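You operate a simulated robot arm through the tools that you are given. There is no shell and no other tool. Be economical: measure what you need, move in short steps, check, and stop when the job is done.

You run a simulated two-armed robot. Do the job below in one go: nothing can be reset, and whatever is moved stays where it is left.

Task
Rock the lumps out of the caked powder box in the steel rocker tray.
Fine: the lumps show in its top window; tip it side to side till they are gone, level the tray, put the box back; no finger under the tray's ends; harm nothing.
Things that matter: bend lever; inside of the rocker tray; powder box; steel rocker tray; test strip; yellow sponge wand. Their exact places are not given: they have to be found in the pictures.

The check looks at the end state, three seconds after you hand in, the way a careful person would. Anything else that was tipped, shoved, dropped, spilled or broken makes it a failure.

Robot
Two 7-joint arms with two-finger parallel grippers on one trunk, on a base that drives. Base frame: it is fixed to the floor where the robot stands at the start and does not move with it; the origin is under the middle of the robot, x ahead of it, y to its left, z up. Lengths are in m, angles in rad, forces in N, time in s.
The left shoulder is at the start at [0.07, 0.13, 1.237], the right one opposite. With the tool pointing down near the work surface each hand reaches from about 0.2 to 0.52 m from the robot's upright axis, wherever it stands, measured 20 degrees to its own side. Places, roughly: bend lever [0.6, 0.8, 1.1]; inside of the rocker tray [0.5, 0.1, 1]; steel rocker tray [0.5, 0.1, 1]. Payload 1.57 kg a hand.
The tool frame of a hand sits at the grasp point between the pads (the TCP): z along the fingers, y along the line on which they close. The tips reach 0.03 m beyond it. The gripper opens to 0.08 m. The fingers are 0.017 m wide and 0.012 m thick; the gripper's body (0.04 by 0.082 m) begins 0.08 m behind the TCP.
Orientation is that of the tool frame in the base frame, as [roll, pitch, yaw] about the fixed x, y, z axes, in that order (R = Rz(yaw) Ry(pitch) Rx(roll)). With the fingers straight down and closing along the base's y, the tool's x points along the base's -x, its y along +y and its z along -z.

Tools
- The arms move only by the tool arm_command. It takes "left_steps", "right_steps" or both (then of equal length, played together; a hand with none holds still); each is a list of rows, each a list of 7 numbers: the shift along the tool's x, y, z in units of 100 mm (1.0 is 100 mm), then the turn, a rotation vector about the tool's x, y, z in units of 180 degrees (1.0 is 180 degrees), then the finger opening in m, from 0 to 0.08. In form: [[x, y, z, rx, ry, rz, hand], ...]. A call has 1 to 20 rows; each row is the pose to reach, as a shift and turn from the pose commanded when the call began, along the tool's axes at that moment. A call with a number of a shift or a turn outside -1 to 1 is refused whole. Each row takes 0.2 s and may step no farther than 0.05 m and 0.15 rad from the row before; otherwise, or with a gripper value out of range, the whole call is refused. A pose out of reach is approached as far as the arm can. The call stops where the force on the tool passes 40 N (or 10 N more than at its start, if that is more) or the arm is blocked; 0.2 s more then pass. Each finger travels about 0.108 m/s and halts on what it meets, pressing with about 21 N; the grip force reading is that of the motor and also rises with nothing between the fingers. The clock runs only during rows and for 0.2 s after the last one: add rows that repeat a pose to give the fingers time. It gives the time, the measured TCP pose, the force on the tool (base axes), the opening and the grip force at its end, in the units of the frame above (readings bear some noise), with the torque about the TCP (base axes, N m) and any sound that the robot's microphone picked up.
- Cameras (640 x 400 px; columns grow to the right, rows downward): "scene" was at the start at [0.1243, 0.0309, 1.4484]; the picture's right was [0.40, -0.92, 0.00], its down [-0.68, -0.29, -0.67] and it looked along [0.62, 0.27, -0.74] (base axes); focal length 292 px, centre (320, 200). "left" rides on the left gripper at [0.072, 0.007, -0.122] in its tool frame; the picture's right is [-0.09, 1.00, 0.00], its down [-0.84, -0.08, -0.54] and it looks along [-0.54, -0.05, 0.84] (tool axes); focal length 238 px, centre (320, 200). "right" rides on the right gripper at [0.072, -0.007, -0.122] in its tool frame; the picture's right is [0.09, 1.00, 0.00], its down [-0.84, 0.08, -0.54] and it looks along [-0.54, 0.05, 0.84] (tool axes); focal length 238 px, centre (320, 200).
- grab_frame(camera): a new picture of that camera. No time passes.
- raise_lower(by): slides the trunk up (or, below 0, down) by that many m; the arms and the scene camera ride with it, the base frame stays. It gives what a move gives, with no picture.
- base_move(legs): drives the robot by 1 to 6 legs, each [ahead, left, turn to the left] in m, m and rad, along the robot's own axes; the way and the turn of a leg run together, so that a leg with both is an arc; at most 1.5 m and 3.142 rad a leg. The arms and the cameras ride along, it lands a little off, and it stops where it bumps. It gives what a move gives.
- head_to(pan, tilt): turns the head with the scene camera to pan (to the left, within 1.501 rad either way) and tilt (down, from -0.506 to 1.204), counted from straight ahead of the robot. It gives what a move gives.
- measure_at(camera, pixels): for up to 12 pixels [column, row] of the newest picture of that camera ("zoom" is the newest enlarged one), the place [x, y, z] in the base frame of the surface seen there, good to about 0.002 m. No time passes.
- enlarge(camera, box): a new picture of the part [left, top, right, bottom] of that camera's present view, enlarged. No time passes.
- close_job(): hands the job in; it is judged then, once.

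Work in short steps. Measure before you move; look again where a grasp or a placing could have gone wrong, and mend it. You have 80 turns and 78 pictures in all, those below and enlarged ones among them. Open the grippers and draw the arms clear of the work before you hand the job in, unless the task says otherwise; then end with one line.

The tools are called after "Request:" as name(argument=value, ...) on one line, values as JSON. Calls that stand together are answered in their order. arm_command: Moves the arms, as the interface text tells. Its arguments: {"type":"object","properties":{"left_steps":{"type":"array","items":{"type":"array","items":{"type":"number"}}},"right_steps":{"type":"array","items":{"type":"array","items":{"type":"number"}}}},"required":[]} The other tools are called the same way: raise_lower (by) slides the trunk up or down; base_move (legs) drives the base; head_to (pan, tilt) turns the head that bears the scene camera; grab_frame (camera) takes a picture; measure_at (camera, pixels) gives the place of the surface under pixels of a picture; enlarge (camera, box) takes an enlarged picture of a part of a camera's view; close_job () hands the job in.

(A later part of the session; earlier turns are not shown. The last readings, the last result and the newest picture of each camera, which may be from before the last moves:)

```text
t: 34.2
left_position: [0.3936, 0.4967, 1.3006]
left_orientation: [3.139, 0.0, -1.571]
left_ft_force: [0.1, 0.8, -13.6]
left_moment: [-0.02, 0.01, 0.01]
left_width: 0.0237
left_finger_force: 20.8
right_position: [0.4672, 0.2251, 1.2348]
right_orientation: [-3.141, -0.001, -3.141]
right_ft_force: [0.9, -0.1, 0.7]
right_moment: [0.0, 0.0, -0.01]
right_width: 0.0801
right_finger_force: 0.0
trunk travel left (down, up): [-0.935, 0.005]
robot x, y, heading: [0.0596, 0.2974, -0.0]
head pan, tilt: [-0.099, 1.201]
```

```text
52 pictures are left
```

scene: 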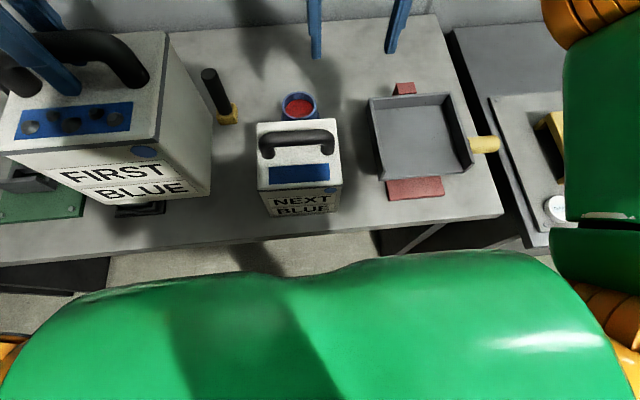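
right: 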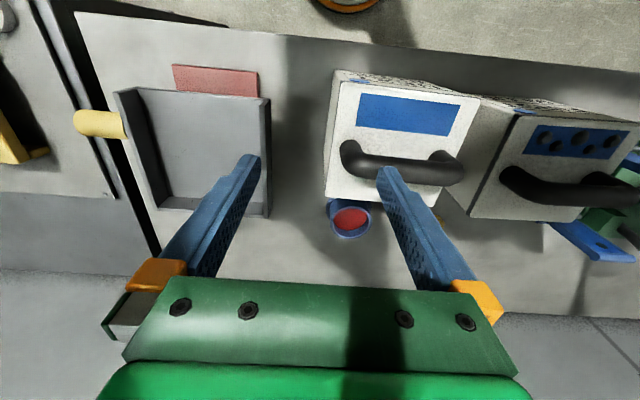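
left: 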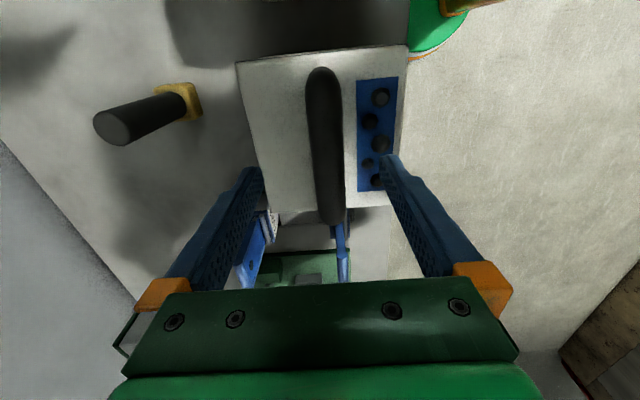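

The box hangs level, its bottom at about 1.115. I lift 3 cm more, then drive right 0.38 m so it passes over the NEXT box.

Request:
arm_command(left_steps=[[0, 0, -0.15, 0, 0, 0, 0.0], [0, 0, -0.3, 0, 0, 0, 0.0], [0, 0, -0.3, 0, 0, 0, 0.0]])

Request:
base_move(legs=[[0, -0.38, 0]])

Request:
head_to(pan=0.1, tilt=1.0)

Request:
grab_frame(camera="scene")

Request:
grab_frame(camera="right")

```text
t: 35.0
left_position: [0.393, 0.4964, 1.3309]
left_orientation: [3.139, -0.001, -1.573]
left_ft_force: [0.5, 0.1, -13.4]
left_moment: [-0.02, 0.0, -0.01]
left_width: 0.0237
left_finger_force: 21.3
right_position: [0.467, 0.2256, 1.2349]
right_orientation: [3.141, -0.002, 3.141]
right_ft_force: [-0.3, -0.3, -0.1]
right_moment: [0.02, 0.01, 0.0]
right_width: 0.0802
right_finger_force: 0.1
trunk travel left (down, up): [-0.935, 0.005]
robot x, y, heading: [0.0609, 0.2985, -0.0]
head pan, tilt: [-0.099, 1.201]
```

```text
t: 37.5
left_position: [0.3932, 0.12, 1.3289]
left_orientation: [3.14, -0.006, -1.571]
left_ft_force: [0.1, 0.5, -14.4]
left_moment: [0.01, 0.0, 0.02]
left_width: 0.0237
left_finger_force: 21.7
right_position: [0.4679, -0.1528, 1.2343]
right_orientation: [-3.137, -0.001, 3.141]
right_ft_force: [-0.3, -0.1, 0.4]
right_moment: [-0.01, -0.01, -0.02]
right_width: 0.0799
right_finger_force: 0.1
trunk travel left (down, up): [-0.935, 0.005]
robot x, y, heading: [0.0584, -0.0789, 0.0]
head pan, tilt: [-0.099, 1.201]
```

```text
t: 38.2
left_position: [0.3937, 0.1191, 1.329]
left_orientation: [3.139, -0.002, -1.569]
left_ft_force: [0.1, 0.1, -13.2]
left_moment: [-0.01, 0.03, -0.01]
left_width: 0.0237
left_finger_force: 21.1
right_position: [0.4667, -0.155, 1.2354]
right_orientation: [-3.14, -0.002, -3.14]
right_ft_force: [0.3, 0.7, -0.2]
right_moment: [-0.04, 0.01, 0.02]
right_width: 0.0801
right_finger_force: 0.0
trunk travel left (down, up): [-0.935, 0.005]
robot x, y, heading: [0.0594, -0.0815, -0.003]
head pan, tilt: [0.099, 1.0]
```

```text
51 pictures are left
```

scene: 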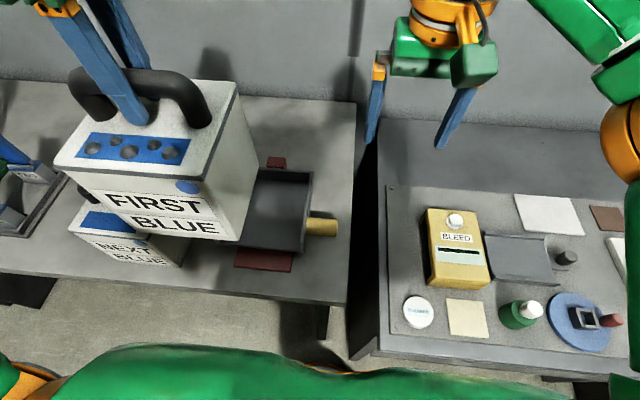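

```text
50 pictures are left
```

right: 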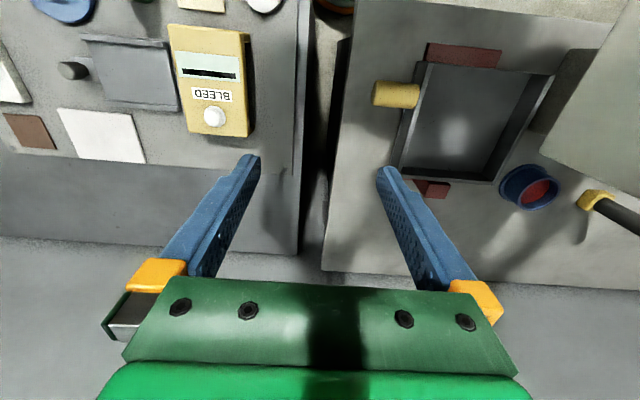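

The box now hangs near the tray. Before setting it in, I will steady the tray by its yellow handle with the right hand, leaning outward so that its camera stays clear of the box. First I turn the right hand 90° and check the handle.

Request:
measure_at(camera="right", pixels=[[375, 92], [415, 95], [395, 86], [395, 103], [420, 65], [398, 175], [215, 120], [240, 180], [432, 190]])

Request:
arm_command(right_steps=[[0, -0.05, 0, 0, 0, 0.047, 0.08], [0, -0.1, 0, 0, 0, 0.094, 0.08], [0, -0.15, 0, 0, 0, 0.141, 0.08], [0, -0.2, 0, 0, 0, 0.188, 0.08], [0, -0.25, 0, 0, 0, 0.235, 0.08], [0, -0.3, 0, 0, 0, 0.282, 0.08], [0, -0.35, 0, 0, 0, 0.329, 0.08], [0, -0.4, 0, 0, 0, 0.376, 0.08], [0, -0.4, 0, 0, 0, 0.423, 0.08], [0, -0.4, 0, 0, 0, 0.465, 0.08], [0, -0.4, 0, 0, 0, 0.5, 0.08], [0, -0.4, 0, 0, 0, 0.5, 0.08]])

```text
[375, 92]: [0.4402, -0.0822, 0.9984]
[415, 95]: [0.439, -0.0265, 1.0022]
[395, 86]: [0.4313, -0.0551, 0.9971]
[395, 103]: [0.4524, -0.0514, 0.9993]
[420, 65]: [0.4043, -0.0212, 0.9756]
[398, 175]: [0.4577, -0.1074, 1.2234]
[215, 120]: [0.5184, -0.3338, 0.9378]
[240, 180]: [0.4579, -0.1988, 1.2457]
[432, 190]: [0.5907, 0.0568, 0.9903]
```

```text
t: 40.8
left_position: [0.3918, 0.1168, 1.3293]
left_orientation: [3.139, -0.002, -1.57]
left_ft_force: [-0.1, 0.2, -13.4]
left_moment: [-0.03, 0.04, -0.01]
left_width: 0.0236
left_finger_force: 21.1
right_position: [0.4662, -0.1964, 1.2348]
right_orientation: [-3.14, 0.0, 1.57]
right_ft_force: [-0.3, 0.0, -0.3]
right_moment: [0.0, -0.01, -0.01]
right_width: 0.0802
right_finger_force: 0.0
trunk travel left (down, up): [-0.935, 0.005]
robot x, y, heading: [0.055, -0.0793, -0.001]
head pan, tilt: [0.099, 1.0]
```

The handle axis is at x 0.4415, y −0.082…−0.026, top z 1.002. I lean the right hand 45° outward in place.

Request:
arm_command(right_steps=[[0, -0.05, 0, 0, 0.042, 0, 0.08], [0, -0.1, 0, 0, 0.084, 0, 0.08], [0, -0.15, 0, 0, 0.126, 0, 0.08], [0, -0.2, 0, 0, 0.168, 0, 0.08], [0, -0.25, 0, 0, 0.21, 0, 0.08], [0, -0.25, 0, 0, 0.25, 0, 0.08], [0, -0.25, 0, 0, 0.25, 0, 0.08]])

Request:
grab_frame(camera="right")

Request:
grab_frame(camera="scene")

```text
t: 42.4
left_position: [0.3922, 0.1169, 1.3298]
left_orientation: [3.141, -0.001, -1.571]
left_ft_force: [-0.2, 0.0, -14.5]
left_moment: [-0.02, 0.01, 0.0]
left_width: 0.0235
left_finger_force: 20.8
right_position: [0.4403, -0.1965, 1.2347]
right_orientation: [-3.14, -0.787, 1.567]
right_ft_force: [-0.3, 0.3, 0.4]
right_moment: [0.04, -0.02, -0.04]
right_width: 0.0799
right_finger_force: 0.1
trunk travel left (down, up): [-0.935, 0.005]
robot x, y, heading: [0.0603, -0.0793, -0.004]
head pan, tilt: [0.099, 1.0]
```

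```text
49 pictures are left
```

right: 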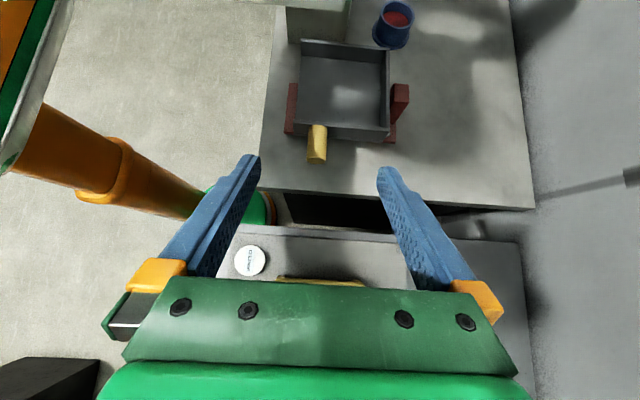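

```text
48 pictures are left
```

scene: 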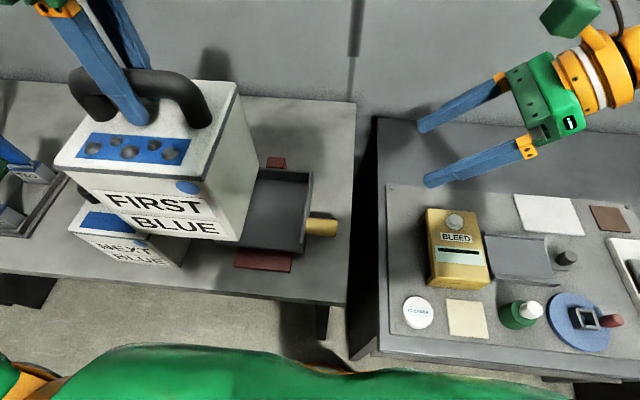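

The wrist axes are now 45° leaned. I approach the handle along the fingers in stages, first 0.1 m, then 0.1 m.

Request:
arm_command(right_steps=[[-0.2, 0.01, 0.25, 0, 0, 0, 0.08], [-0.4, 0.01, 0.5, 0, 0, 0, 0.08], [-0.6, 0.01, 0.75, 0, 0, 0, 0.08], [-0.78, 0.01, 1.0, 0, 0, 0, 0.08], [-0.78, 0.01, 1.0, 0, 0, 0, 0.08]])

Request:
arm_command(right_steps=[[0, 0, 0.3, 0, 0, 0, 0.08], [0, 0, 0.6, 0, 0, 0, 0.08], [0, 0, 0.9, 0, 0, 0, 0.08], [0, 0, 0.9, 0, 0, 0, 0.08]])

Request:
grab_frame(camera="right")

Request:
grab_frame(camera="scene")

```text
t: 43.6
left_position: [0.3935, 0.1159, 1.3297]
left_orientation: [3.139, -0.003, -1.57]
left_ft_force: [0.0, 0.3, -13.3]
left_moment: [-0.02, 0.04, 0.03]
left_width: 0.0237
left_finger_force: 20.4
right_position: [0.4429, -0.1818, 1.108]
right_orientation: [-3.137, -0.786, 1.571]
right_ft_force: [0.5, -0.3, -0.4]
right_moment: [-0.02, -0.01, 0.0]
right_width: 0.0801
right_finger_force: 0.0
trunk travel left (down, up): [-0.935, 0.005]
robot x, y, heading: [0.0567, -0.0833, -0.004]
head pan, tilt: [0.099, 1.0]
```

```text
t: 44.6
left_position: [0.3932, 0.117, 1.3294]
left_orientation: [3.14, -0.001, -1.571]
left_ft_force: [0.6, 0.2, -14.0]
left_moment: [-0.01, 0.02, -0.01]
left_width: 0.0236
left_finger_force: 21.3
right_position: [0.4428, -0.1158, 1.0458]
right_orientation: [-3.14, -0.785, 1.569]
right_ft_force: [-0.2, -0.5, 0.3]
right_moment: [0.02, 0.0, 0.0]
right_width: 0.08
right_finger_force: 0.1
trunk travel left (down, up): [-0.935, 0.005]
robot x, y, heading: [0.0566, -0.0812, -0.005]
head pan, tilt: [0.099, 1.0]
```

```text
47 pictures are left
```

right: 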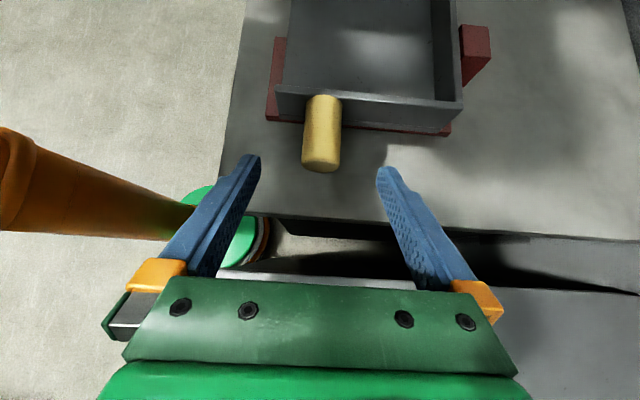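

```text
46 pictures are left
```

scene: 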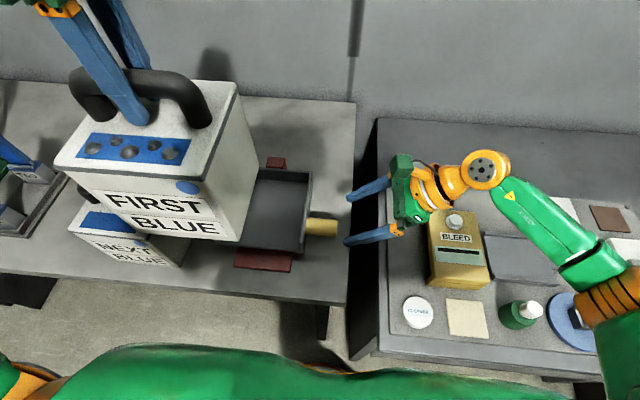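

The fingers straddle the handle. I check the forearm height over the meter table and move the last 68 mm, then close gently.

Request:
measure_at(camera="scene", pixels=[[560, 215], [600, 275], [450, 185], [452, 215], [600, 330], [515, 320]])

Request:
arm_command(right_steps=[[0, -0.01, 0.2, 0, 0, 0, 0.08], [0, -0.01, 0.4, 0, 0, 0, 0.08], [-0.01, -0.01, 0.6, 0, 0, 0, 0.08], [-0.01, -0.01, 0.68, 0, 0, 0, 0.08], [-0.01, -0.01, 0.68, 0, 0, 0, 0.08]])

Request:
grab_frame(camera="right")

```text
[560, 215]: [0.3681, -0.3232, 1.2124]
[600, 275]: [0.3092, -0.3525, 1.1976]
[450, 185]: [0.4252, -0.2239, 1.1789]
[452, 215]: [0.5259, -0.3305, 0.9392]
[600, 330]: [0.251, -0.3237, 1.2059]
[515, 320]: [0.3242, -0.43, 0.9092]
```

```text
t: 45.8
left_position: [0.393, 0.1172, 1.3302]
left_orientation: [3.139, -0.001, -1.57]
left_ft_force: [0.0, -0.2, -13.3]
left_moment: [0.0, 0.0, 0.02]
left_width: 0.0236
left_finger_force: 20.6
right_position: [0.4412, -0.0689, 0.9972]
right_orientation: [-3.138, -0.786, 1.568]
right_ft_force: [0.3, 0.1, -0.9]
right_moment: [0.02, 0.0, -0.03]
right_width: 0.0801
right_finger_force: 0.1
trunk travel left (down, up): [-0.935, 0.005]
robot x, y, heading: [0.0605, -0.0829, -0.006]
head pan, tilt: [0.099, 1.0]
```

```text
45 pictures are left
```

right: 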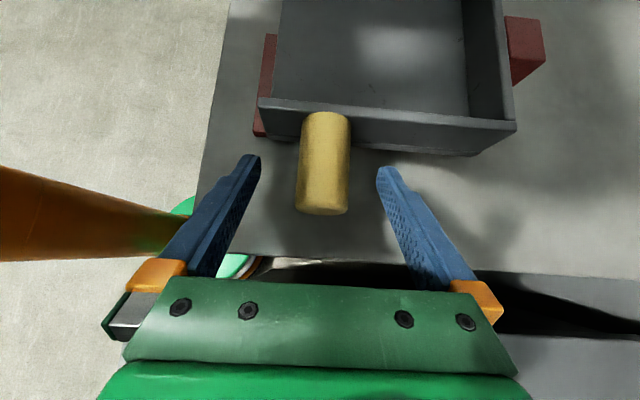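

The handle sits between the pads. I close the right gripper on it.

Request:
arm_command(right_steps=[[0, 0, 0, 0, 0, 0, 0.06], [0, 0, 0, 0, 0, 0, 0.04], [0, 0, 0, 0, 0, 0, 0.02], [0, 0, 0, 0, 0, 0, 0.0], [0, 0, 0, 0, 0, 0, 0.0]])

Request:
enlarge(camera="scene", box=[220, 140, 420, 280])

```text
t: 47.0
left_position: [0.3956, 0.1157, 1.3287]
left_orientation: [3.139, -0.004, -1.57]
left_ft_force: [0.3, -0.3, -13.7]
left_moment: [-0.02, 0.0, 0.04]
left_width: 0.0237
left_finger_force: 20.7
right_position: [0.4435, -0.0691, 0.996]
right_orientation: [-3.138, -0.788, 1.57]
right_ft_force: [7.0, -0.3, 5.5]
right_moment: [0.65, -0.14, 0.98]
right_width: 0.0331
right_finger_force: 41.4
trunk travel left (down, up): [-0.935, 0.005]
robot x, y, heading: [0.0595, -0.0825, 0.003]
head pan, tilt: [0.099, 1.0]
```

```text
2.86 times, centred on (320, 210) of scene
```

zoom: 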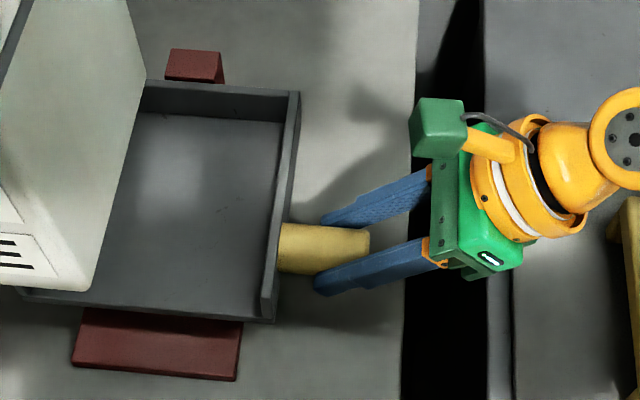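

The handle is held (width 0.033). Now I carry the box over the tray: ahead 0.087, right 0.049, down 0.1 to TCP z≈1.23 (bottom ≈1.044, above the walls).

Request:
arm_command(left_steps=[[0.08, -0.05, 0.12, 0, 0, 0, 0], [0.16, -0.1, 0.25, 0, 0, 0, 0], [0.24, -0.2, 0.4, 0, 0, 0, 0], [0.32, -0.32, 0.55, 0, 0, 0, 0], [0.4, -0.45, 0.7, 0, 0, 0, 0], [0.46, -0.58, 0.85, 0, 0, 0, 0], [0.49, -0.7, 0.95, 0, 0, 0, 0], [0.49, -0.8, 1.0, 0, 0, 0, 0], [0.49, -0.87, 1.0, 0, 0, 0, 0], [0.49, -0.87, 1.0, 0, 0, 0, 0]])

Request:
grab_frame(camera="scene")

Request:
grab_frame(camera="left")

Request:
grab_frame(camera="right")

```text
t: 49.2
left_position: [0.4621, 0.0809, 1.2268]
left_orientation: [3.139, -0.002, -1.571]
left_ft_force: [-0.2, -0.4, -13.9]
left_moment: [-0.06, 0.05, 0.02]
left_width: 0.0236
left_finger_force: 20.5
left hand out of reach, approached as far as the arm can: row 6, 7, 8, 9, 10
right_position: [0.444, -0.0685, 0.9964]
right_orientation: [-3.133, -0.783, 1.566]
right_ft_force: [5.7, 1.2, 2.6]
right_moment: [0.52, 0.03, 0.93]
right_width: 0.0337
right_finger_force: 41.5
trunk travel left (down, up): [-0.935, 0.005]
robot x, y, heading: [0.0629, -0.0781, -0.001]
head pan, tilt: [0.099, 1.0]
```

```text
43 pictures are left
```

scene: 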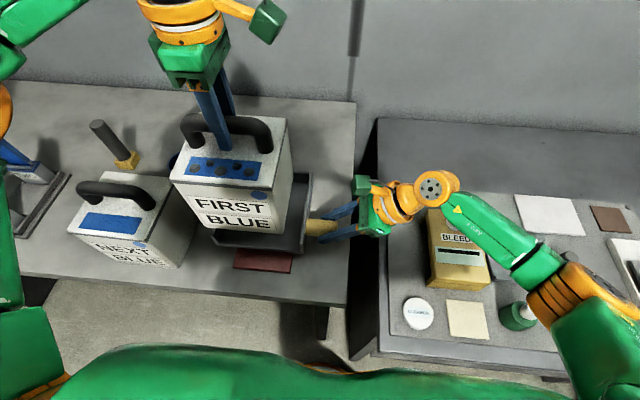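

```text
42 pictures are left
```

left: 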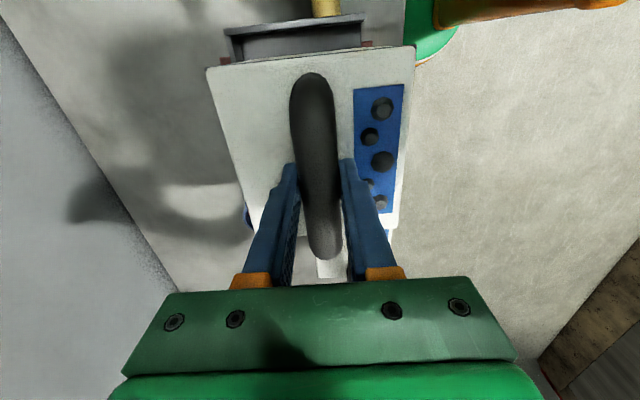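

```text
41 pictures are left
```

right: 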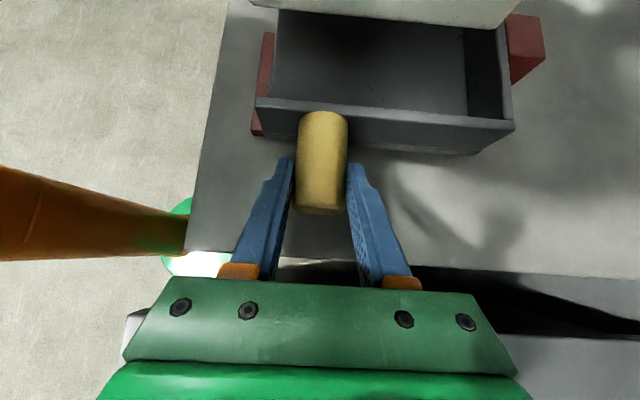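

Reach ended at x 0.462. Going lower gives more; I go to z≈1.20 with y→0.067 and x→0.478.

Request:
arm_command(left_steps=[[0.07, 0, 0.12, 0, 0, 0, 0], [0.14, 0, 0.24, 0, 0, 0, 0], [0.14, -0.08, 0.24, 0, 0, 0, 0], [0.14, -0.16, 0.24, 0, 0, 0, 0], [0.14, -0.16, 0.24, 0, 0, 0, 0]])

Request:
enlarge(camera="scene", box=[140, 90, 370, 290])

```text
t: 50.4
left_position: [0.4648, 0.0747, 1.1989]
left_orientation: [3.138, -0.001, -1.571]
left_ft_force: [-0.7, 0.0, -14.2]
left_moment: [-0.05, 0.0, 0.02]
left_width: 0.0238
left_finger_force: 20.7
left hand out of reach, approached as far as the arm can: row 3, 4, 5
right_position: [0.4433, -0.0692, 0.9951]
right_orientation: [-3.135, -0.783, 1.565]
right_ft_force: [3.5, 1.0, -3.4]
right_moment: [-0.31, -0.07, 0.96]
right_width: 0.0332
right_finger_force: 41.3
trunk travel left (down, up): [-0.935, 0.005]
robot x, y, heading: [0.0597, -0.0794, -0.003]
head pan, tilt: [0.099, 1.0]
```

```text
2.00 times, centred on (255, 190) of scene
```

zoom: 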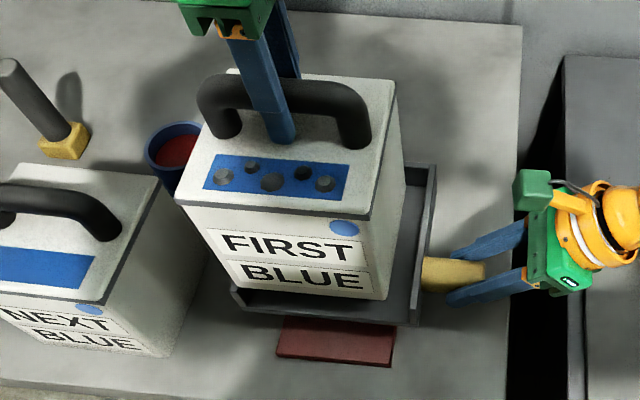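

Only millimetres short. I set y to 0.067 here, lower to z≈1.168 between the walls, then push ahead as far as the lower height allows.

Request:
arm_command(left_steps=[[0.08, 0.02, 0, 0, 0, 0, 0], [0.08, 0.02, 0.1, 0, 0, 0, 0], [0.08, 0.02, 0.2, 0, 0, 0, 0], [0.08, 0.02, 0.3, 0, 0, 0, 0], [0.08, -0.04, 0.31, 0, 0, 0, 0], [0.08, -0.1, 0.31, 0, 0, 0, 0], [0.08, -0.1, 0.31, 0, 0, 0, 0]])

Request:
enlarge(camera="scene", box=[140, 90, 370, 290])

Request:
grab_frame(camera="right")

```text
t: 52.0
left_position: [0.4683, 0.0707, 1.167]
left_orientation: [3.139, -0.002, -1.57]
left_ft_force: [0.1, -0.7, -13.2]
left_moment: [-0.01, 0.01, 0.01]
left_width: 0.0236
left_finger_force: 21.0
left hand out of reach, approached as far as the arm can: row 1, 5, 6, 7
right_position: [0.4433, -0.069, 0.9954]
right_orientation: [-3.134, -0.782, 1.567]
right_ft_force: [1.5, -0.9, -8.0]
right_moment: [-0.91, -0.08, 1.01]
right_width: 0.0335
right_finger_force: 41.4
trunk travel left (down, up): [-0.935, 0.005]
robot x, y, heading: [0.0588, -0.0821, -0.003]
head pan, tilt: [0.099, 1.0]
```

```text
2.00 times, centred on (255, 190) of scene
```

zoom: 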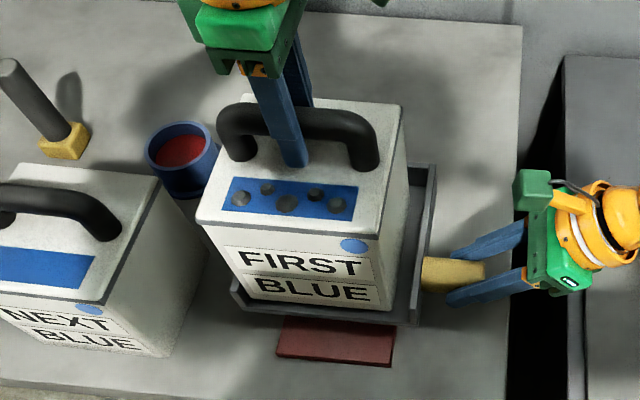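

```text
38 pictures are left
```

right: 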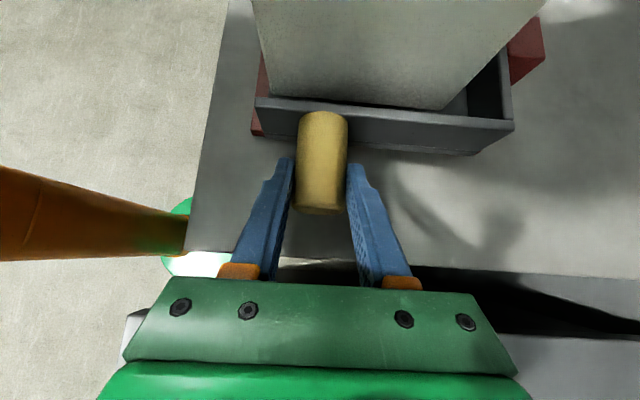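

The box's lower edge is inside the walls, with ~5 mm spare at the open front. I lower the rest (~16 mm) watching the forces, pressing ahead slightly.

Request:
arm_command(left_steps=[[0.0, -0.02, 0.06, 0, 0, 0, 0], [0.0, -0.04, 0.12, 0, 0, 0, 0], [0.0, -0.04, 0.16, 0, 0, 0, 0], [0.0, -0.04, 0.18, 0, 0, 0, 0], [0.0, -0.04, 0.18, 0, 0, 0, 0]])

Request:
enlarge(camera="scene", box=[180, 150, 340, 270])

Request:
measure_at(camera="zoom", pixels=[[220, 295], [450, 330], [190, 305], [470, 358], [560, 160], [610, 130], [300, 310]])

```text
t: 53.2
left_position: [0.4697, 0.0735, 1.1507]
left_orientation: [3.141, -0.002, -1.57]
left_ft_force: [7.3, 1.8, 16.6]
left_moment: [-0.05, -0.01, -0.04]
left_width: 0.024
left_finger_force: 21.2
right_position: [0.4435, -0.0696, 0.9972]
right_orientation: [-3.137, -0.787, 1.567]
right_ft_force: [7.0, 2.0, -4.1]
right_moment: [-0.6, -0.29, 0.91]
right_width: 0.0334
right_finger_force: 41.0
trunk travel left (down, up): [-0.935, 0.005]
robot x, y, heading: [0.0633, -0.0815, -0.006]
head pan, tilt: [0.099, 1.0]
```

```text
3.33 times, centred on (260, 210) of scene
```

zoom: 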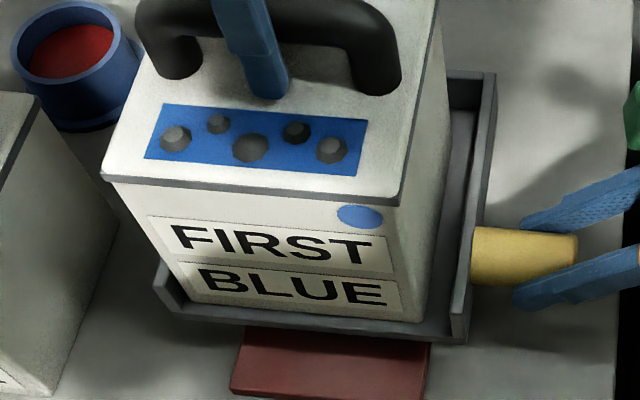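

```text
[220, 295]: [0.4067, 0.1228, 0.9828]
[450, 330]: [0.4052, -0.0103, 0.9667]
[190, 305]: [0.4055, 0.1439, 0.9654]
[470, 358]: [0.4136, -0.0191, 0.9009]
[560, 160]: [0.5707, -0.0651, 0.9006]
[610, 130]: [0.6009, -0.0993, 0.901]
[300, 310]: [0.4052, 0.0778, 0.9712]
```

The box sits on the tray floor (upward push 16 N), front edge at 0.4055 inside the lip at 0.400. I ease, open the left hand and raise it clear.

Request:
arm_command(left_steps=[[0, 0, -0.03, 0, 0, 0, 0.0], [0, 0, -0.03, 0, 0, 0, 0.03], [0, 0, -0.03, 0, 0, 0, 0.055], [0, 0, -0.03, 0, 0, 0, 0.08], [0, 0, -0.03, 0, 0, 0, 0.08], [0, 0, -0.3, 0, 0, 0, 0.08], [0, 0, -0.6, 0, 0, 0, 0.08], [0, 0.1, -0.9, 0, 0, 0, 0.08], [0, 0.3, -1.0, 0, 0, 0, 0.08], [0, 0.3, -1.0, 0, 0, 0, 0.08]])

Request:
arm_command(left_steps=[[0, 0.3, -0.2, 0, 0, 0, 0.08], [-0.3, 0.6, -0.4, 0, 0, 0, 0.08], [-0.5, 0.9, -0.6, 0, 0, 0, 0.08], [-0.8, 1.0, -0.7, 0, 0, 0, 0.08], [-0.8, 1.0, -0.7, 0, 0, 0, 0.08]])

Request:
enlarge(camera="scene", box=[160, 90, 360, 290])

```text
t: 55.4
left_position: [0.4419, 0.072, 1.2496]
left_orientation: [3.139, -0.002, -1.572]
left_ft_force: [0.0, -0.3, 0.3]
left_moment: [-0.04, -0.02, 0.04]
left_width: 0.0798
left_finger_force: 0.1
left hand out of reach, approached as far as the arm can: row 6, 7, 8
right_position: [0.444, -0.07, 0.9973]
right_orientation: [-3.138, -0.788, 1.568]
right_ft_force: [14.6, 4.0, 11.1]
right_moment: [1.27, -0.17, 0.83]
right_width: 0.0335
right_finger_force: 41.6
trunk travel left (down, up): [-0.935, 0.005]
robot x, y, heading: [0.0593, -0.0779, -0.002]
head pan, tilt: [0.099, 1.0]
```

```text
t: 56.6
left_position: [0.3426, 0.1529, 1.3231]
left_orientation: [3.139, -0.001, -1.572]
left_ft_force: [-0.1, 0.2, -0.2]
left_moment: [0.0, 0.03, -0.01]
left_width: 0.08
left_finger_force: 0.1
right_position: [0.4439, -0.0686, 0.9956]
right_orientation: [-3.136, -0.787, 1.566]
right_ft_force: [13.1, 3.4, 5.6]
right_moment: [0.48, -0.25, 0.65]
right_width: 0.0335
right_finger_force: 41.5
trunk travel left (down, up): [-0.935, 0.005]
robot x, y, heading: [0.0617, -0.08, -0.0]
head pan, tilt: [0.099, 1.0]
```

```text
2.00 times, centred on (260, 190) of scene
```

zoom: 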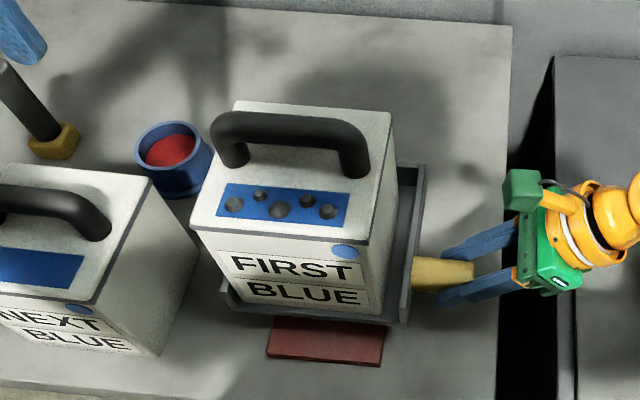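

The box stands in the tray and the left hand is clear. I test the rocking with a small tip (handle down ~0.2 rad), the right hand turning with the tray about its pivot along x.

Request:
arm_command(right_steps=[[-0.06, 0, 0.035, 0, 0.016, 0, 0], [-0.125, 0, 0.071, 0, 0.032, 0, 0], [-0.185, 0, 0.113, 0, 0.048, 0, 0], [-0.243, 0, 0.155, 0, 0.064, 0, 0], [-0.243, 0, 0.155, 0, 0.064, 0, 0]])

Request:
grab_frame(camera="scene")

```text
t: 57.8
left_position: [0.3426, 0.154, 1.3218]
left_orientation: [3.138, -0.004, -1.572]
left_ft_force: [0.4, -0.6, -0.5]
left_moment: [0.01, 0.02, -0.01]
left_width: 0.0802
left_finger_force: 0.2
right_position: [0.4431, -0.0746, 0.968]
right_orientation: [-3.134, -0.985, 1.564]
right_ft_force: [12.4, 6.6, 0.1]
right_moment: [0.35, -0.31, 0.8]
right_width: 0.0334
right_finger_force: 41.0
trunk travel left (down, up): [-0.935, 0.005]
robot x, y, heading: [0.0617, -0.0795, -0.002]
head pan, tilt: [0.099, 1.0]
```

```text
35 pictures are left
```

scene: 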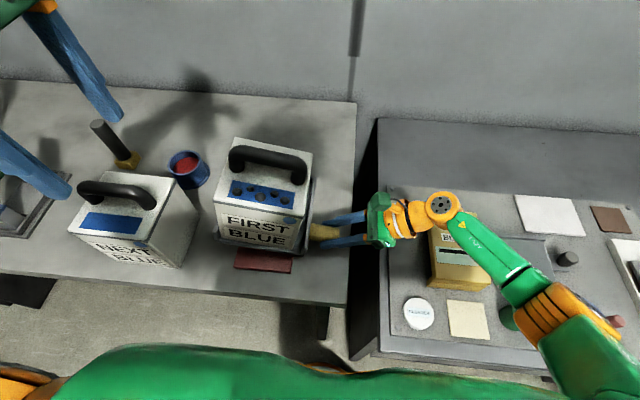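

The tray tips smoothly (lateral force under 13 N). I bring it back to level.

Request:
arm_command(right_steps=[[0.067, 0, -0.026, 0, -0.016, 0, 0], [0.135, 0, -0.052, 0, -0.032, 0, 0], [0.2, 0, -0.078, 0, -0.048, 0, 0], [0.269, 0, -0.104, 0, -0.064, 0, 0], [0.269, 0, -0.104, 0, -0.064, 0, 0]])

Request:
arm_command(right_steps=[[0.066, 0, -0.03, 0, -0.016, 0, 0], [0.132, 0, -0.059, 0, -0.032, 0, 0], [0.2, 0, -0.082, 0, -0.048, 0, 0], [0.268, 0, -0.104, 0, -0.064, 0, 0], [0.268, 0, -0.104, 0, -0.064, 0, 0]])

Request:
grab_frame(camera="scene")

```text
t: 59.0
left_position: [0.3422, 0.1524, 1.3217]
left_orientation: [3.136, -0.002, -1.57]
left_ft_force: [-0.5, -0.2, 0.8]
left_moment: [-0.07, 0.03, 0.0]
left_width: 0.08
left_finger_force: 0.1
right_position: [0.4431, -0.07, 0.9955]
right_orientation: [-3.135, -0.783, 1.563]
right_ft_force: [11.3, 1.9, -2.5]
right_moment: [-0.56, -0.12, 0.8]
right_width: 0.0333
right_finger_force: 41.4
trunk travel left (down, up): [-0.935, 0.005]
robot x, y, heading: [0.0656, -0.0809, -0.002]
head pan, tilt: [0.099, 1.0]
```

```text
t: 60.2
left_position: [0.3423, 0.1489, 1.3225]
left_orientation: [3.137, 0.001, -1.571]
left_ft_force: [0.5, -0.1, 0.0]
left_moment: [0.02, 0.0, 0.0]
left_width: 0.08
left_finger_force: 0.1
right_position: [0.4426, -0.0596, 1.0232]
right_orientation: [-3.137, -0.586, 1.568]
right_ft_force: [8.4, -4.2, -4.4]
right_moment: [-0.88, 0.04, 0.8]
right_width: 0.0335
right_finger_force: 41.8
trunk travel left (down, up): [-0.935, 0.005]
robot x, y, heading: [0.0605, -0.0805, 0.0]
head pan, tilt: [0.099, 1.0]
```

```text
34 pictures are left
```

scene: 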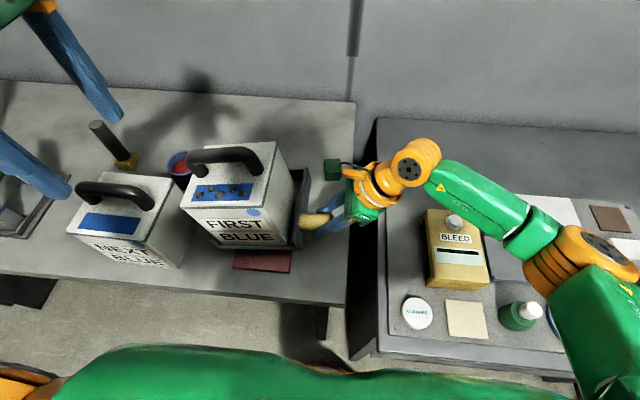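

Tipping the other way also works with clearance to the NEXT box. I return to level, then run a full side-to-side cycle of about ±0.3 rad.

Request:
arm_command(right_steps=[[-0.06, 0, 0.039, 0, 0.016, 0, 0], [-0.121, 0, 0.078, 0, 0.032, 0, 0], [-0.18, 0, 0.116, 0, 0.048, 0, 0], [-0.242, 0, 0.155, 0, 0.064, 0, 0], [-0.242, 0, 0.155, 0, 0.064, 0, 0]])

Request:
arm_command(right_steps=[[-0.125, 0, 0.071, 0, 0.032, 0, 0], [-0.243, 0, 0.155, 0, 0.064, 0, 0], [-0.351, 0, 0.25, 0, 0.0955, 0, 0], [-0.351, 0, 0.25, 0, 0.0955, 0, 0], [-0.243, 0, 0.155, 0, 0.064, 0, 0], [-0.125, 0, 0.071, 0, 0.032, 0, 0], [0, 0, 0, 0, 0, 0, 0], [0.132, 0, -0.059, 0, -0.032, 0, 0], [0.268, 0, -0.104, 0, -0.064, 0, 0], [0.409, 0, -0.135, 0, -0.0955, 0, 0], [0.409, 0, -0.135, 0, -0.0955, 0, 0], [0.268, 0, -0.104, 0, -0.064, 0, 0], [0.132, 0, -0.059, 0, -0.032, 0, 0], [0, 0, 0, 0, 0, 0, 0], [0, 0, 0, 0, 0, 0, 0]])

Request:
enlarge(camera="scene", box=[160, 90, 360, 290])

```text
t: 61.4
left_position: [0.3425, 0.1506, 1.322]
left_orientation: [3.138, 0.0, -1.571]
left_ft_force: [0.3, 0.2, 0.0]
left_moment: [0.01, 0.0, 0.0]
left_width: 0.0799
left_finger_force: 0.0
right_position: [0.4425, -0.0693, 0.9968]
right_orientation: [-3.137, -0.787, 1.568]
right_ft_force: [13.6, 1.9, 7.8]
right_moment: [1.16, -0.15, 0.86]
right_width: 0.0333
right_finger_force: 41.1
trunk travel left (down, up): [-0.935, 0.005]
robot x, y, heading: [0.0602, -0.0839, -0.007]
head pan, tilt: [0.099, 1.0]
```

```text
t: 64.6
left_position: [0.3429, 0.1487, 1.321]
left_orientation: [3.138, 0.0, -1.57]
left_ft_force: [-0.4, -0.1, -0.6]
left_moment: [0.0, -0.01, 0.01]
left_width: 0.0798
left_finger_force: 0.0
right_position: [0.4436, -0.0702, 0.9966]
right_orientation: [-3.138, -0.789, 1.567]
right_ft_force: [14.1, -1.4, 6.5]
right_moment: [1.28, -0.15, 0.88]
right_width: 0.0334
right_finger_force: 41.3
trunk travel left (down, up): [-0.935, 0.005]
robot x, y, heading: [0.0566, -0.0812, -0.003]
head pan, tilt: [0.099, 1.0]
```

```text
2.00 times, centred on (260, 190) of scene
```

zoom: 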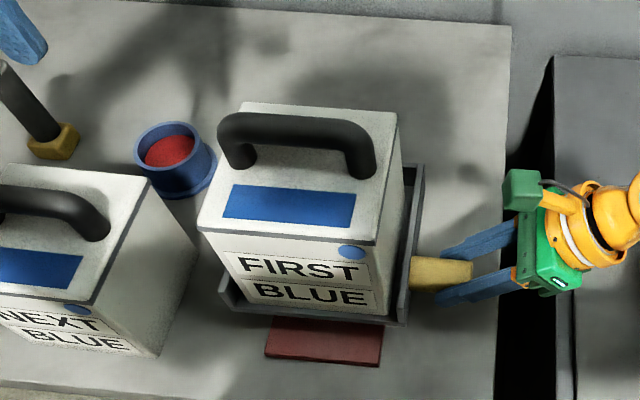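

The window is now plain blue: the lumps are gone. I bring the left hand back over the bar (right hand still steadying the level tray).

Request:
measure_at(camera="zoom", pixels=[[243, 118], [300, 125], [355, 140], [200, 227], [372, 243], [245, 105], [398, 115], [229, 150], [375, 165]])

Request:
arm_command(left_steps=[[0.2, -0.25, 0.2, 0, 0, 0, 0.08], [0.4, -0.5, 0.4, 0, 0, 0, 0.08], [0.6, -0.75, 0.6, 0, 0, 0, 0.08], [0.8, -0.95, 0.8, 0, 0, 0, 0.08], [0.85, -0.95, 0.9, 0, 0, 0, 0.08], [0.85, -0.95, 0.9, 0, 0, 0, 0.08]])

Request:
grab_frame(camera="left")

```text
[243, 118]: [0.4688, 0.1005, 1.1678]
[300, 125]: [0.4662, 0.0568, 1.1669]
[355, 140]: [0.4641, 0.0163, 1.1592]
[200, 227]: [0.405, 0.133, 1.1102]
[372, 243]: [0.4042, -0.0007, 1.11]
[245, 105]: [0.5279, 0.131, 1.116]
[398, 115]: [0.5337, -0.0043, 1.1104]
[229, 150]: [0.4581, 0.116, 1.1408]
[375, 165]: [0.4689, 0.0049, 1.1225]
```

```text
t: 66.0
left_position: [0.4381, 0.0652, 1.2308]
left_orientation: [3.137, 0.0, -1.57]
left_ft_force: [-0.3, 0.2, 0.5]
left_moment: [0.03, -0.01, -0.02]
left_width: 0.0798
left_finger_force: 0.0
right_position: [0.4426, -0.07, 0.9948]
right_orientation: [-3.136, -0.786, 1.565]
right_ft_force: [16.0, 0.3, 7.7]
right_moment: [1.1, -0.09, 0.77]
right_width: 0.0331
right_finger_force: 41.8
trunk travel left (down, up): [-0.935, 0.005]
robot x, y, heading: [0.0575, -0.0804, -0.004]
head pan, tilt: [0.099, 1.0]
```

```text
32 pictures are left
```

left: 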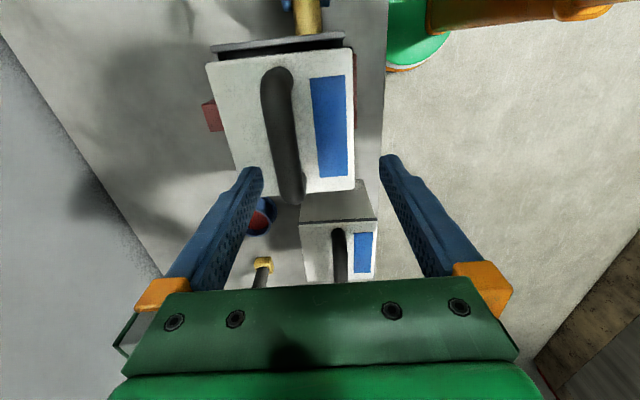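

Bar is at x≈0.466, y≈0.063, top 1.168. I lower to 1.205 and move ahead over it, then look.

Request:
arm_command(left_steps=[[0, 0, 0.15, 0, 0, 0, 0.08], [0, 0, 0.26, 0, 0, 0, 0.08], [0, -0.12, 0.26, 0, 0, 0, 0.08], [0, -0.25, 0.26, 0, 0, 0, 0.08], [0, -0.25, 0.26, 0, 0, 0, 0.08]])

Request:
grab_frame(camera="left")

```text
t: 67.2
left_position: [0.4613, 0.0671, 1.2038]
left_orientation: [3.136, -0.002, -1.57]
left_ft_force: [-0.5, -0.6, -0.2]
left_moment: [-0.03, 0.02, -0.01]
left_width: 0.0798
left_finger_force: 0.1
left hand out of reach, approached as far as the arm can: row 4, 5
right_position: [0.4425, -0.0706, 0.9951]
right_orientation: [-3.134, -0.787, 1.565]
right_ft_force: [14.9, 0.7, 5.9]
right_moment: [0.73, -0.09, 0.86]
right_width: 0.0336
right_finger_force: 41.4
trunk travel left (down, up): [-0.935, 0.005]
robot x, y, heading: [0.0613, -0.0808, -0.0]
head pan, tilt: [0.099, 1.0]
```

```text
31 pictures are left
```

left: 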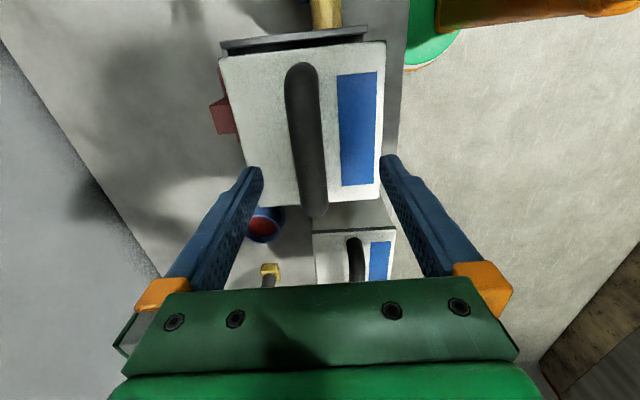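

The bar is well between the fingers. I lower to z≈1.152 with a small move ahead and close.

Request:
arm_command(left_steps=[[0.02, 0, 0.2, 0, 0, 0, 0.08], [0.02, -0.02, 0.4, 0, 0, 0, 0.08], [0.02, -0.04, 0.52, 0, 0, 0, 0.08], [0.02, -0.04, 0.52, 0, 0, 0, 0.05], [0.02, -0.04, 0.52, 0, 0, 0, 0.02], [0.02, -0.04, 0.52, 0, 0, 0, 0.0], [0.02, -0.04, 0.52, 0, 0, 0, 0.0], [0.02, -0.04, 0.52, 0, 0, 0, 0.0]])

Request:
arm_command(left_steps=[[0, 0, -0.03, 0, 0, 0, 0], [0, 0, -0.06, 0, 0, 0, 0], [0, 0.02, -0.1, 0, 0, 0, 0], [0, 0.03, -0.15, 0, 0, 0, 0], [0, 0.03, -0.15, 0, 0, 0, 0]])

Request:
enlarge(camera="scene", box=[160, 90, 360, 290])

```text
t: 69.0
left_position: [0.4644, 0.0661, 1.1517]
left_orientation: [3.134, -0.001, -1.571]
left_ft_force: [-0.2, -0.5, -0.2]
left_moment: [-0.01, -0.02, 0.01]
left_width: 0.0239
left_finger_force: 20.8
right_position: [0.4419, -0.0707, 0.9959]
right_orientation: [-3.135, -0.786, 1.567]
right_ft_force: [8.5, -1.8, 5.4]
right_moment: [0.65, 0.09, 1.0]
right_width: 0.0334
right_finger_force: 41.9
trunk travel left (down, up): [-0.935, 0.005]
robot x, y, heading: [0.06, -0.0843, -0.0]
head pan, tilt: [0.099, 1.0]
```

```text
t: 70.2
left_position: [0.4598, 0.0658, 1.1673]
left_orientation: [3.137, 0.001, -1.571]
left_ft_force: [0.7, 0.1, -12.7]
left_moment: [-0.03, 0.03, -0.01]
left_width: 0.0236
left_finger_force: 21.0
right_position: [0.4426, -0.0696, 0.9946]
right_orientation: [-3.136, -0.787, 1.567]
right_ft_force: [5.8, -2.3, 2.0]
right_moment: [0.16, -0.1, 0.88]
right_width: 0.0336
right_finger_force: 41.2
trunk travel left (down, up): [-0.935, 0.005]
robot x, y, heading: [0.0581, -0.0806, -0.005]
head pan, tilt: [0.099, 1.0]
```

```text
2.00 times, centred on (260, 190) of scene
```

zoom: 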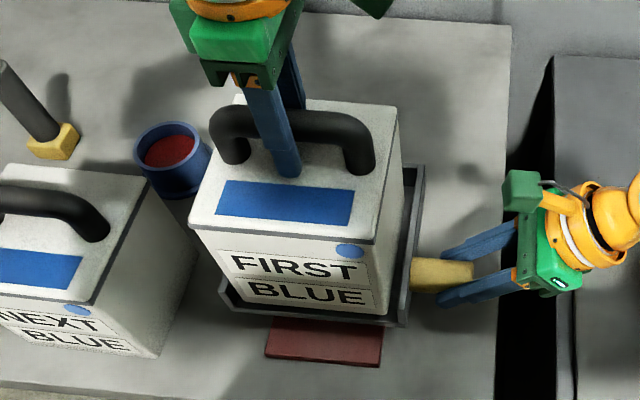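

Held (12.7 N) and clear of the floor. I raise it straight past the walls, then up and back to z≈1.33, x≈0.40.

Request:
arm_command(left_steps=[[0, 0.02, -0.15, 0, 0, 0, 0], [0, 0.04, -0.3, 0, 0, 0, 0], [0, 0.08, -0.45, 0, 0, 0, 0], [0, 0.15, -0.6, 0, 0, 0, 0], [0, 0.22, -0.75, 0, 0, 0, 0], [0, 0.3, -0.9, 0, 0, 0, 0], [0, 0.38, -1.0, 0, 0, 0, 0], [0, 0.38, -1.0, 0, 0, 0, 0]])

Request:
arm_command(left_steps=[[0, 0.08, -0.15, 0, 0, 0, 0], [0, 0.16, -0.3, 0, 0, 0, 0], [0, 0.23, -0.45, 0, 0, 0, 0], [0, 0.25, -0.6, 0, 0, 0, 0], [0, 0.25, -0.66, 0, 0, 0, 0], [0, 0.25, -0.66, 0, 0, 0, 0]])

Request:
grab_frame(camera="right")

```text
t: 72.0
left_position: [0.4242, 0.0649, 1.2666]
left_orientation: [3.137, -0.001, -1.571]
left_ft_force: [0.3, -0.3, -14.0]
left_moment: [-0.02, -0.01, 0.0]
left_width: 0.0237
left_finger_force: 20.8
right_position: [0.4436, -0.0696, 0.9967]
right_orientation: [-3.135, -0.785, 1.566]
right_ft_force: [5.1, -2.5, -1.8]
right_moment: [-0.37, -0.13, 0.9]
right_width: 0.0334
right_finger_force: 41.3
trunk travel left (down, up): [-0.935, 0.005]
robot x, y, heading: [0.06, -0.0794, -0.002]
head pan, tilt: [0.099, 1.0]
```

```text
t: 73.4
left_position: [0.3917, 0.0744, 1.3254]
left_orientation: [3.138, -0.002, -1.571]
left_ft_force: [0.0, 0.1, -13.9]
left_moment: [-0.02, 0.0, 0.02]
left_width: 0.0238
left_finger_force: 21.2
left hand out of reach, approached as far as the arm can: row 4, 5, 6
right_position: [0.4431, -0.0695, 0.9956]
right_orientation: [-3.134, -0.787, 1.567]
right_ft_force: [5.7, -2.8, -3.4]
right_moment: [-0.53, -0.14, 0.88]
right_width: 0.0335
right_finger_force: 41.6
trunk travel left (down, up): [-0.935, 0.005]
robot x, y, heading: [0.058, -0.0815, -0.006]
head pan, tilt: [0.099, 1.0]
```

```text
29 pictures are left
```

right: 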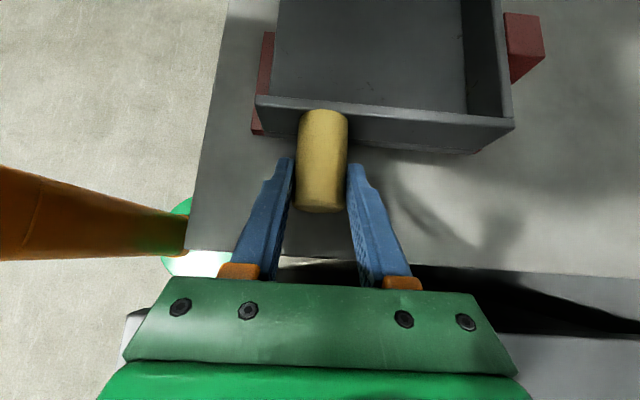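

The tray is empty and at its starting handle height. I open the right hand and withdraw along its fingers.

Request:
arm_command(right_steps=[[0, 0, 0, 0, 0, 0, 0.05], [0, 0, 0, 0, 0, 0, 0.08], [0, 0, 0, 0, 0, 0, 0.08], [0, 0, -0.25, 0, 0, 0, 0.08], [0, 0, -0.5, 0, 0, 0, 0.08], [0, 0, -0.75, 0, 0, 0, 0.08], [0, 0, -1.0, 0, 0, 0, 0.08], [0, 0, -1.0, 0, 0, 0, 0.08]])

Request:
arm_command(right_steps=[[0.2, 0, -0.25, 0, 0, 0, 0.08], [0.4, 0, -0.5, 0, 0, 0, 0.08], [0.6, 0, -0.75, 0, 0, 0, 0.08], [0.8, 0, -0.9, 0, 0, 0, 0.08], [0.8, 0, -0.9, 0, 0, 0, 0.08]])

Request:
enlarge(camera="right", box=[240, 0, 440, 190])

Request:
grab_frame(camera="scene")

```text
t: 75.2
left_position: [0.3891, 0.0751, 1.3266]
left_orientation: [-3.141, 0.0, -1.569]
left_ft_force: [0.5, 0.0, -13.6]
left_moment: [-0.02, 0.02, 0.0]
left_width: 0.0238
left_finger_force: 21.2
right_position: [0.4416, -0.1407, 1.0682]
right_orientation: [-3.139, -0.785, 1.569]
right_ft_force: [-0.4, 0.4, 0.6]
right_moment: [-0.02, 0.01, -0.01]
right_width: 0.0801
right_finger_force: 0.1
trunk travel left (down, up): [-0.935, 0.005]
robot x, y, heading: [0.0569, -0.0793, -0.003]
head pan, tilt: [0.099, 1.0]
```

```text
t: 76.4
left_position: [0.3878, 0.0744, 1.3262]
left_orientation: [-3.141, -0.002, -1.572]
left_ft_force: [-0.7, 0.2, -13.5]
left_moment: [0.0, 0.02, 0.01]
left_width: 0.0239
left_finger_force: 20.8
right_position: [0.4416, -0.1479, 1.1868]
right_orientation: [-3.139, -0.786, 1.57]
right_ft_force: [0.1, -0.4, -1.0]
right_moment: [-0.01, -0.03, -0.01]
right_width: 0.0799
right_finger_force: 0.2
trunk travel left (down, up): [-0.935, 0.005]
robot x, y, heading: [0.0562, -0.0794, 0.003]
head pan, tilt: [0.099, 1.0]
```

```text
2.11 times, centred on (340, 95) of right
```

zoom: 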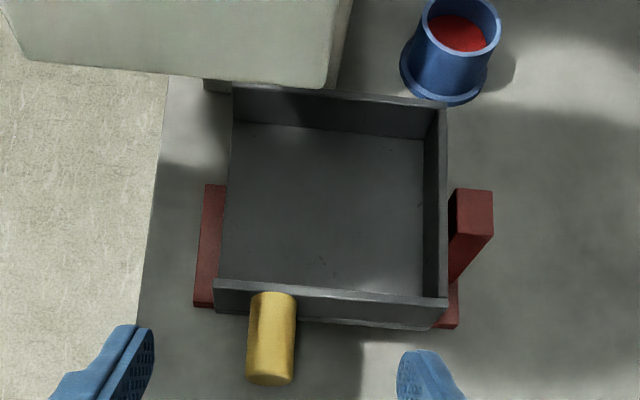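

```text
27 pictures are left
```

scene: 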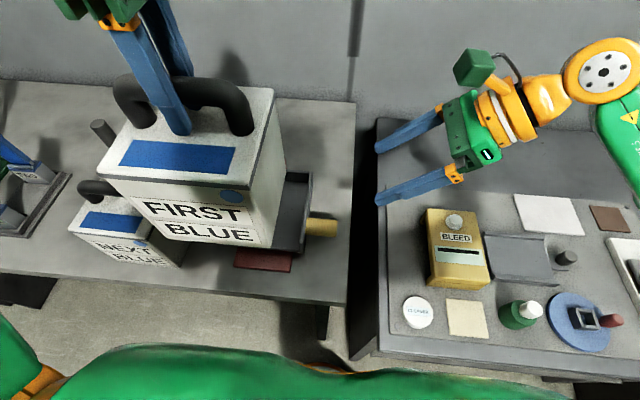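

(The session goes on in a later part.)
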